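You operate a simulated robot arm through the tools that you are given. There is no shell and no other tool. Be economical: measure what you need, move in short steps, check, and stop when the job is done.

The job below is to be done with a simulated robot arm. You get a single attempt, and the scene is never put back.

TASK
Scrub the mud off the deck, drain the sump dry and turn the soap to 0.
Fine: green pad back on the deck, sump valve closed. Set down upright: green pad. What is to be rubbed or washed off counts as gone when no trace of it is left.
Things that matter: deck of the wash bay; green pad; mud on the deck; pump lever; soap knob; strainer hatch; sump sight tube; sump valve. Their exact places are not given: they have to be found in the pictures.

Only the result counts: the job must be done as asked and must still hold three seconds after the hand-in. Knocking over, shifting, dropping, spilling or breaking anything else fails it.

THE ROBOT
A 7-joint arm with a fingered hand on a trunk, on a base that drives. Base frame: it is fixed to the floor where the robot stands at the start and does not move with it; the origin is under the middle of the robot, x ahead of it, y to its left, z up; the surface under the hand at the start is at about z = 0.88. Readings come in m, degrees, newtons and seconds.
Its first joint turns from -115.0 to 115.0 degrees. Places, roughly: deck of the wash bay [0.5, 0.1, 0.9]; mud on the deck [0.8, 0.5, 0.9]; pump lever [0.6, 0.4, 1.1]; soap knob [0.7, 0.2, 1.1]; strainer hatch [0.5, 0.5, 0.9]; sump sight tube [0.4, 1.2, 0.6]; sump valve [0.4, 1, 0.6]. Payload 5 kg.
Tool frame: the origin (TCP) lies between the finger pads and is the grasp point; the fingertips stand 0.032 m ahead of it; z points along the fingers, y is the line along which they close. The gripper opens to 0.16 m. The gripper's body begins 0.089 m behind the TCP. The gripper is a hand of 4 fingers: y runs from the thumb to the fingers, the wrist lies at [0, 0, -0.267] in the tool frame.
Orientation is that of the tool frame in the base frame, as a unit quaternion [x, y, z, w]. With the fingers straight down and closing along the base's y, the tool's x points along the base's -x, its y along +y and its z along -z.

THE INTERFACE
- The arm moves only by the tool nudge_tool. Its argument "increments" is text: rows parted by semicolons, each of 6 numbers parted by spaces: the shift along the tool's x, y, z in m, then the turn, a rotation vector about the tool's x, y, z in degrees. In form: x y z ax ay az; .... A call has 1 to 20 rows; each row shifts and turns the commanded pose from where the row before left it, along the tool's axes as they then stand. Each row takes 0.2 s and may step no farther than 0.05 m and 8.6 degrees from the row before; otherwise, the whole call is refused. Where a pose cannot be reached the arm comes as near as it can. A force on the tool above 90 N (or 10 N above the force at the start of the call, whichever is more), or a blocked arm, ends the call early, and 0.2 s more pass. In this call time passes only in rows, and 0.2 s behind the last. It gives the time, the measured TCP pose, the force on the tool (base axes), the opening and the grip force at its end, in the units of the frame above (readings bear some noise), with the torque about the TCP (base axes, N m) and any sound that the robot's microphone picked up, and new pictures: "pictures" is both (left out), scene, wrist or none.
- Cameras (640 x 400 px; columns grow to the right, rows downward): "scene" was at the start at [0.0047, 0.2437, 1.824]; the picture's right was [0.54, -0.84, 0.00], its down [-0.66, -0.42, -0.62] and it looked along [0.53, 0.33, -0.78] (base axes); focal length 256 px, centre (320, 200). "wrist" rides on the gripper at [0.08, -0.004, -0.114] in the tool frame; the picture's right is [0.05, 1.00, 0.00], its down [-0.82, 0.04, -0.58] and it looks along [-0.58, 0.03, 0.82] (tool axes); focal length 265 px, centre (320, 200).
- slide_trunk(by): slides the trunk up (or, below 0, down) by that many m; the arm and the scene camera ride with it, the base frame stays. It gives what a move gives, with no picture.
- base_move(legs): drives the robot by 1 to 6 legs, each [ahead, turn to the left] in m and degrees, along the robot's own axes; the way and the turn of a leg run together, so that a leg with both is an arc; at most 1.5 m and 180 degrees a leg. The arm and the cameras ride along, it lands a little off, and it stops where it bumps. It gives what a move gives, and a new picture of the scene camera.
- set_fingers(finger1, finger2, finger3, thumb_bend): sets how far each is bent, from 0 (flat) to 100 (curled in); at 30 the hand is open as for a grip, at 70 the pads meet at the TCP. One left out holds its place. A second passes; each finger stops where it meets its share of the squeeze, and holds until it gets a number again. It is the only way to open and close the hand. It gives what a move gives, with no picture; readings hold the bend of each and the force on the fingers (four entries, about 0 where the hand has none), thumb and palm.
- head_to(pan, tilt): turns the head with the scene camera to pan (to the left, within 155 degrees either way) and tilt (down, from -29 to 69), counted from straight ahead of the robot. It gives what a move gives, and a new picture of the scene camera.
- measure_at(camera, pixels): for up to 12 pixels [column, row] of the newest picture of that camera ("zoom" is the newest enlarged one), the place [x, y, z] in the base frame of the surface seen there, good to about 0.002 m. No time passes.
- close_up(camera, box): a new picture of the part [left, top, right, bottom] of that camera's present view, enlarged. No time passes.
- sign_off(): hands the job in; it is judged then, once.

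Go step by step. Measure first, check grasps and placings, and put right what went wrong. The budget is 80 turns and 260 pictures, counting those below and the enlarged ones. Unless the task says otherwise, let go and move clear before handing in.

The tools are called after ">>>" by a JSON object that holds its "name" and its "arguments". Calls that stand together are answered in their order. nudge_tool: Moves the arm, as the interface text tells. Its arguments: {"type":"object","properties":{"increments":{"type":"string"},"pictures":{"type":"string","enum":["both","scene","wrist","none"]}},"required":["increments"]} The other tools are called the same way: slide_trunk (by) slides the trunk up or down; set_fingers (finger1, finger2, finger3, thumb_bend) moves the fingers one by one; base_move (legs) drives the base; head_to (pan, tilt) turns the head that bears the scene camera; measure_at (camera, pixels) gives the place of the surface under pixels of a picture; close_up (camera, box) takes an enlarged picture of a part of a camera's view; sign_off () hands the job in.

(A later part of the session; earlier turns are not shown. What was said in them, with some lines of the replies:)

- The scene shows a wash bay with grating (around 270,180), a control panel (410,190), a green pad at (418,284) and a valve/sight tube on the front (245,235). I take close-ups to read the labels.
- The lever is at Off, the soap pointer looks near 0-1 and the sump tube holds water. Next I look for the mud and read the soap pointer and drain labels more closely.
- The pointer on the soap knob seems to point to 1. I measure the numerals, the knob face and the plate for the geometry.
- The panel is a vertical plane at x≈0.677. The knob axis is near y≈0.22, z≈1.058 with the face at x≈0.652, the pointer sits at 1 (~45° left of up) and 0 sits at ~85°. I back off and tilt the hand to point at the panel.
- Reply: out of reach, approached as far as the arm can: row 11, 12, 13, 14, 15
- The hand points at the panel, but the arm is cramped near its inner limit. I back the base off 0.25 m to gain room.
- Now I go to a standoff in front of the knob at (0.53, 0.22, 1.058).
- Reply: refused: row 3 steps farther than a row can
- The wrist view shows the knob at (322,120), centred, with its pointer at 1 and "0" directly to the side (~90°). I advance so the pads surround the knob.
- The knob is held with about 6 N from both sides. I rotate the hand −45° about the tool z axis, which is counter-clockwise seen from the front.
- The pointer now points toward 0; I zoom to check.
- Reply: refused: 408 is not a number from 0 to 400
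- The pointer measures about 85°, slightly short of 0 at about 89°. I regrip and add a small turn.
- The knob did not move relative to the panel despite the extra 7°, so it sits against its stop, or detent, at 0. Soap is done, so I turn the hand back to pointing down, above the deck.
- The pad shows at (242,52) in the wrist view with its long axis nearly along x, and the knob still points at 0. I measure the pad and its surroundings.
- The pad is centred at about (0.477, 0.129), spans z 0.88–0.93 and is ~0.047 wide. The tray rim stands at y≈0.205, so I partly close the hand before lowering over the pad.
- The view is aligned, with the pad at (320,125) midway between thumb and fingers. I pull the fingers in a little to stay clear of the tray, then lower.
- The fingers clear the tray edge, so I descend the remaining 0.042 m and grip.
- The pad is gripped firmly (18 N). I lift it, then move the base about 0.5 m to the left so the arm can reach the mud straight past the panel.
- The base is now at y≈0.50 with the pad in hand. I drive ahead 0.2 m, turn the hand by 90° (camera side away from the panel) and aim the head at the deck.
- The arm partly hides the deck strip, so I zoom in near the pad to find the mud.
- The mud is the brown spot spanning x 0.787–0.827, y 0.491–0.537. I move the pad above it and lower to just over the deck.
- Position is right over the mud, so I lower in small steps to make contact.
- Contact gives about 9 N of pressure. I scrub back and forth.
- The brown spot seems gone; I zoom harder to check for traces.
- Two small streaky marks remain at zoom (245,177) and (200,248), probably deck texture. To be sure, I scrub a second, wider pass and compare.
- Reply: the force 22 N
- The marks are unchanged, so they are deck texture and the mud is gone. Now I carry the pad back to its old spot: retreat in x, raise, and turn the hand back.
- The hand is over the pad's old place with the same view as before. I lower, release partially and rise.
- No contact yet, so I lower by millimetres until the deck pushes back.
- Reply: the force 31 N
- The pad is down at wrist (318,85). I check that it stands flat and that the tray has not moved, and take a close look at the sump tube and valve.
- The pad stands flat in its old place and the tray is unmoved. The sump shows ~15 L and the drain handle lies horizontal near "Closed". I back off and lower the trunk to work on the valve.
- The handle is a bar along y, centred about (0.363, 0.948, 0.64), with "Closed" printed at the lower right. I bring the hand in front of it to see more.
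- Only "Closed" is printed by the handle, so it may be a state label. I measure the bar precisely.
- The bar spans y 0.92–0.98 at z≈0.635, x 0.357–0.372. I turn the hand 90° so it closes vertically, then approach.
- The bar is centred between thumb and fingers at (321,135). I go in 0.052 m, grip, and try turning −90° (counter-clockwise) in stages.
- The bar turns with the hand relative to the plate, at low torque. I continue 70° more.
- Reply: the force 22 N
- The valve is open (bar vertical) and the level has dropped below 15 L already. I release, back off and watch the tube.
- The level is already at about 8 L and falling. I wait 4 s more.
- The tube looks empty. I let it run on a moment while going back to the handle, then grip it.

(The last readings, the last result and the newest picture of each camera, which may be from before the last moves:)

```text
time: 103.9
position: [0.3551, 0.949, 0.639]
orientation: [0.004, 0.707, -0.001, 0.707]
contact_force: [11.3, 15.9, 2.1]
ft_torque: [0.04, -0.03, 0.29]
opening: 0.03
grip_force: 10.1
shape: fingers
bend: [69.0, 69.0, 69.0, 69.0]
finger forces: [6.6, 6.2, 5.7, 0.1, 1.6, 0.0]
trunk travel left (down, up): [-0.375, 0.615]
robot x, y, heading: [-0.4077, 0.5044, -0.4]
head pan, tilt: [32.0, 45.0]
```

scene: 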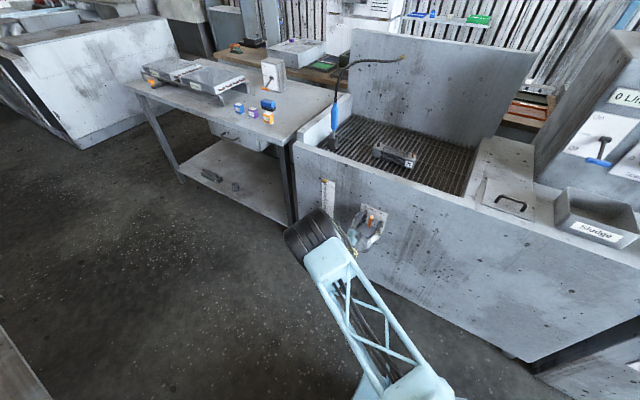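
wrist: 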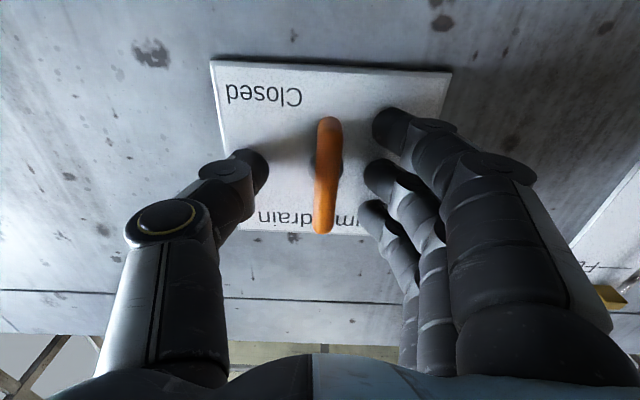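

The handle is gripped, so I turn it back +90°, plus a touch to seat it.

>>> {"name": "nudge_tool", "arguments": {"increments": "0 0 0 0 0 7.7;0 0 0 0 0 7.7;0 0 0 0 0 7.7;0 0 0 0 0 7.7;0 0 0 0 0 7.7;0 0 0 0 0 7.7;0 0 0 0 0 7.7;0 0 0 0 0 7.7;0 0 0 0 0 7.7;0 0 0 0 0 7.7;0 0 0 0 0 7.7;0 0 0 0 0 7.7;0 0 0 0 0 0", "pictures": "wrist"}}

>>> {"name": "set_fingers", "arguments": {"finger1": 56, "finger2": 56, "finger3": 56, "thumb_bend": 54}}

>>> {"name": "nudge_tool", "arguments": {"increments": "0 0 -0.045 0 0 0;0 0 -0.045 0 0 0;0 0 -0.045 0 0 0;-0.045 0 0 0 0 0;-0.045 0 0 0 0 0;-0.045 0 0 0 0 0;-0.045 0 0 0 0 0"}}

>>> {"name": "close_up", "arguments": {"camera": "scene", "box": [300, 160, 400, 240]}}

```text
time: 106.7
position: [0.3561, 0.9456, 0.636]
orientation: [0.514, 0.486, 0.508, 0.491]
contact_force: [2.0, 1.8, 6.5]
ft_torque: [-0.1, -0.14, 0.04]
opening: 0.0284
grip_force: 9.5
shape: fingers
bend: [71.0, 71.0, 70.0, 69.0]
finger forces: [3.4, 3.9, 5.1, 0.0, 6.1, 0.1]
trunk travel left (down, up): [-0.375, 0.615]
robot x, y, heading: [-0.4082, 0.5037, -0.3]
head pan, tilt: [32.0, 45.0]
```

wrist: 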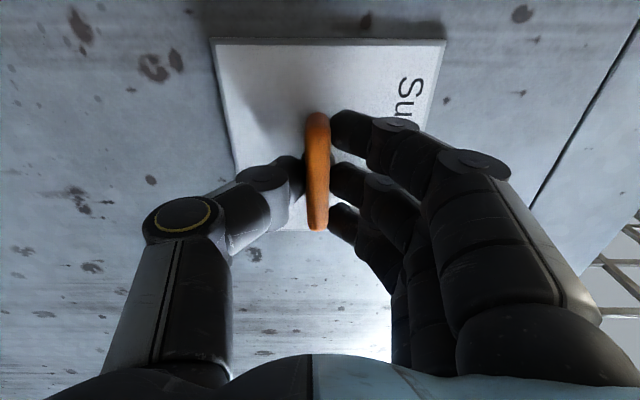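

```text
time: 107.7
position: [0.3549, 0.9478, 0.6352]
orientation: [0.514, 0.485, 0.508, 0.492]
contact_force: [-0.3, 0.1, -0.6]
ft_torque: [0.02, -0.02, 0.02]
opening: 0.0713
grip_force: 0.1
shape: fingers
bend: [56.0, 56.0, 56.0, 54.0]
finger forces: [0.0, 0.0, 0.0, 0.1, 0.0, 0.1]
trunk travel left (down, up): [-0.375, 0.615]
robot x, y, heading: [-0.4077, 0.4983, -0.3]
head pan, tilt: [32.0, 45.0]
```

```text
time: 109.3
position: [0.2247, 0.7713, 0.6311]
orientation: [0.514, 0.488, 0.507, 0.49]
contact_force: [-0.6, -0.6, 0.7]
ft_torque: [-0.01, 0.01, -0.05]
opening: 0.0712
grip_force: 0.1
shape: fingers
bend: [56.0, 56.0, 56.0, 54.0]
finger forces: [0.1, 0.1, 0.0, 0.1, 0.0, 0.0]
out of reach, approached as far as the arm can: row 7
trunk travel left (down, up): [-0.375, 0.615]
robot x, y, heading: [-0.4042, 0.5028, -0.4]
head pan, tilt: [32.0, 45.0]
```

scene: 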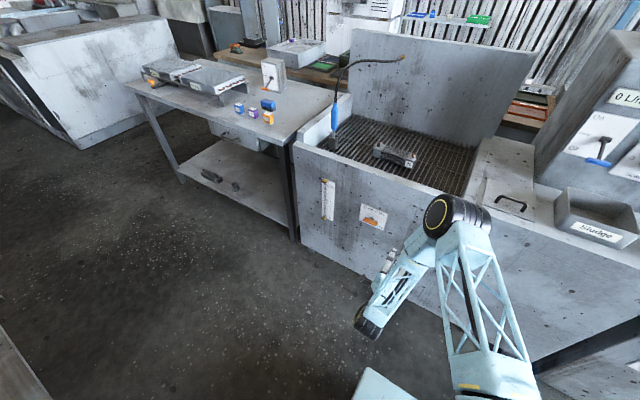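
wrist: 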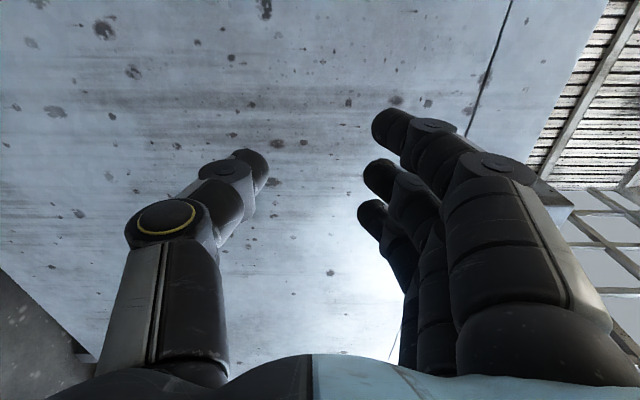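

```text
5.00 times, centred on (350, 200) of scene
```

zoom: 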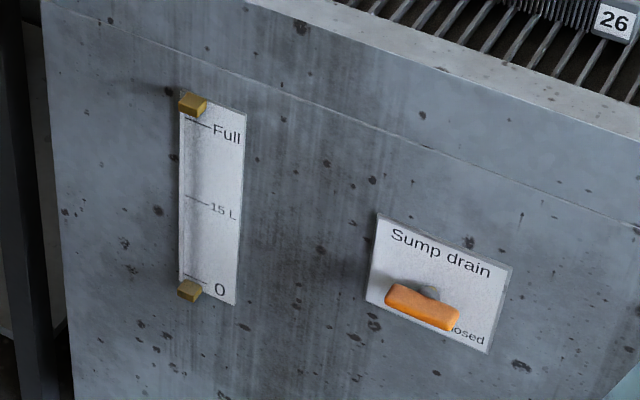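

The tube is empty and the handle is horizontal again as at the start. I take a last look at the pad, knob, lever and deck.

>>> {"name": "head_to", "arguments": {"pan": 0, "tilt": 30}}

>>> {"name": "close_up", "arguments": {"camera": "scene", "box": [300, 130, 460, 230]}}

>>> {"name": "close_up", "arguments": {"camera": "scene", "box": [370, 140, 430, 180]}}

```text
time: 110.3
position: [0.2248, 0.7717, 0.6305]
orientation: [0.514, 0.488, 0.507, 0.49]
contact_force: [-0.6, -0.3, 0.3]
ft_torque: [0.01, 0.0, -0.01]
opening: 0.0715
grip_force: 0.1
shape: fingers
bend: [56.0, 56.0, 56.0, 54.0]
finger forces: [0.0, 0.0, 0.0, 0.0, 0.0, 0.0]
trunk travel left (down, up): [-0.375, 0.615]
robot x, y, heading: [-0.408, 0.5006, -0.3]
head pan, tilt: [0.0, 30.0]
```

scene: 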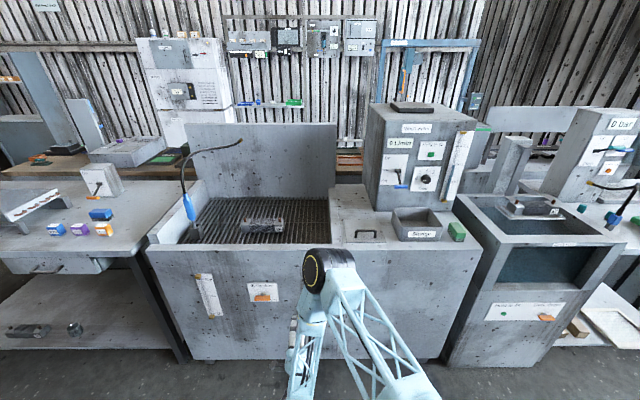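

```text
4.00 times, centred on (380, 180) of scene
```

zoom: 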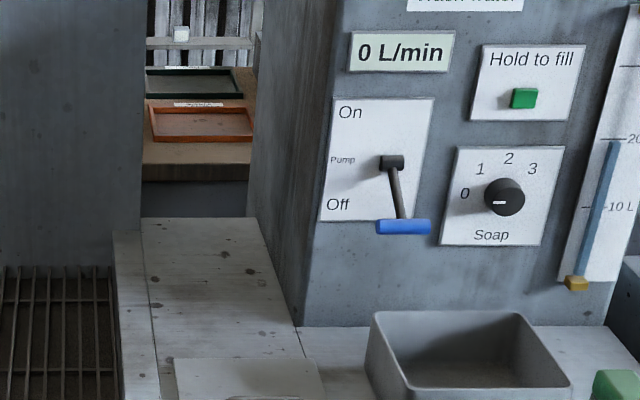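

```text
10.00 times, centred on (400, 160) of scene
```

zoom: 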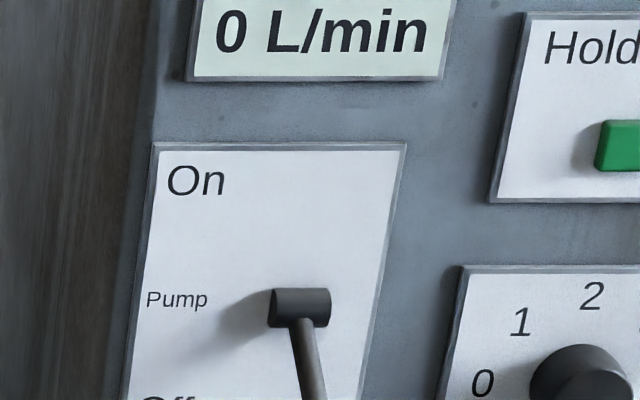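

Everything is as asked: pump off, soap at 0, deck clean, pad back in place, sump empty and valve closed. I hand in.

>>> {"name": "sign_off", "arguments": {}}

```text
The job is handed in.
```

I handed the job in with everything done:

- **Mud:** it is scrubbed off the deck. A few small dark marks stayed exactly the same after a second scrub, so I took them for deck texture.
- **Green pad:** it stands upright back in its original spot.
- **Sump:** it is drained to 0 on the sight tube, and the valve is closed again.
- **Soap:** the knob is at 0. It would not turn any further on a second try, so I took that for its stop.
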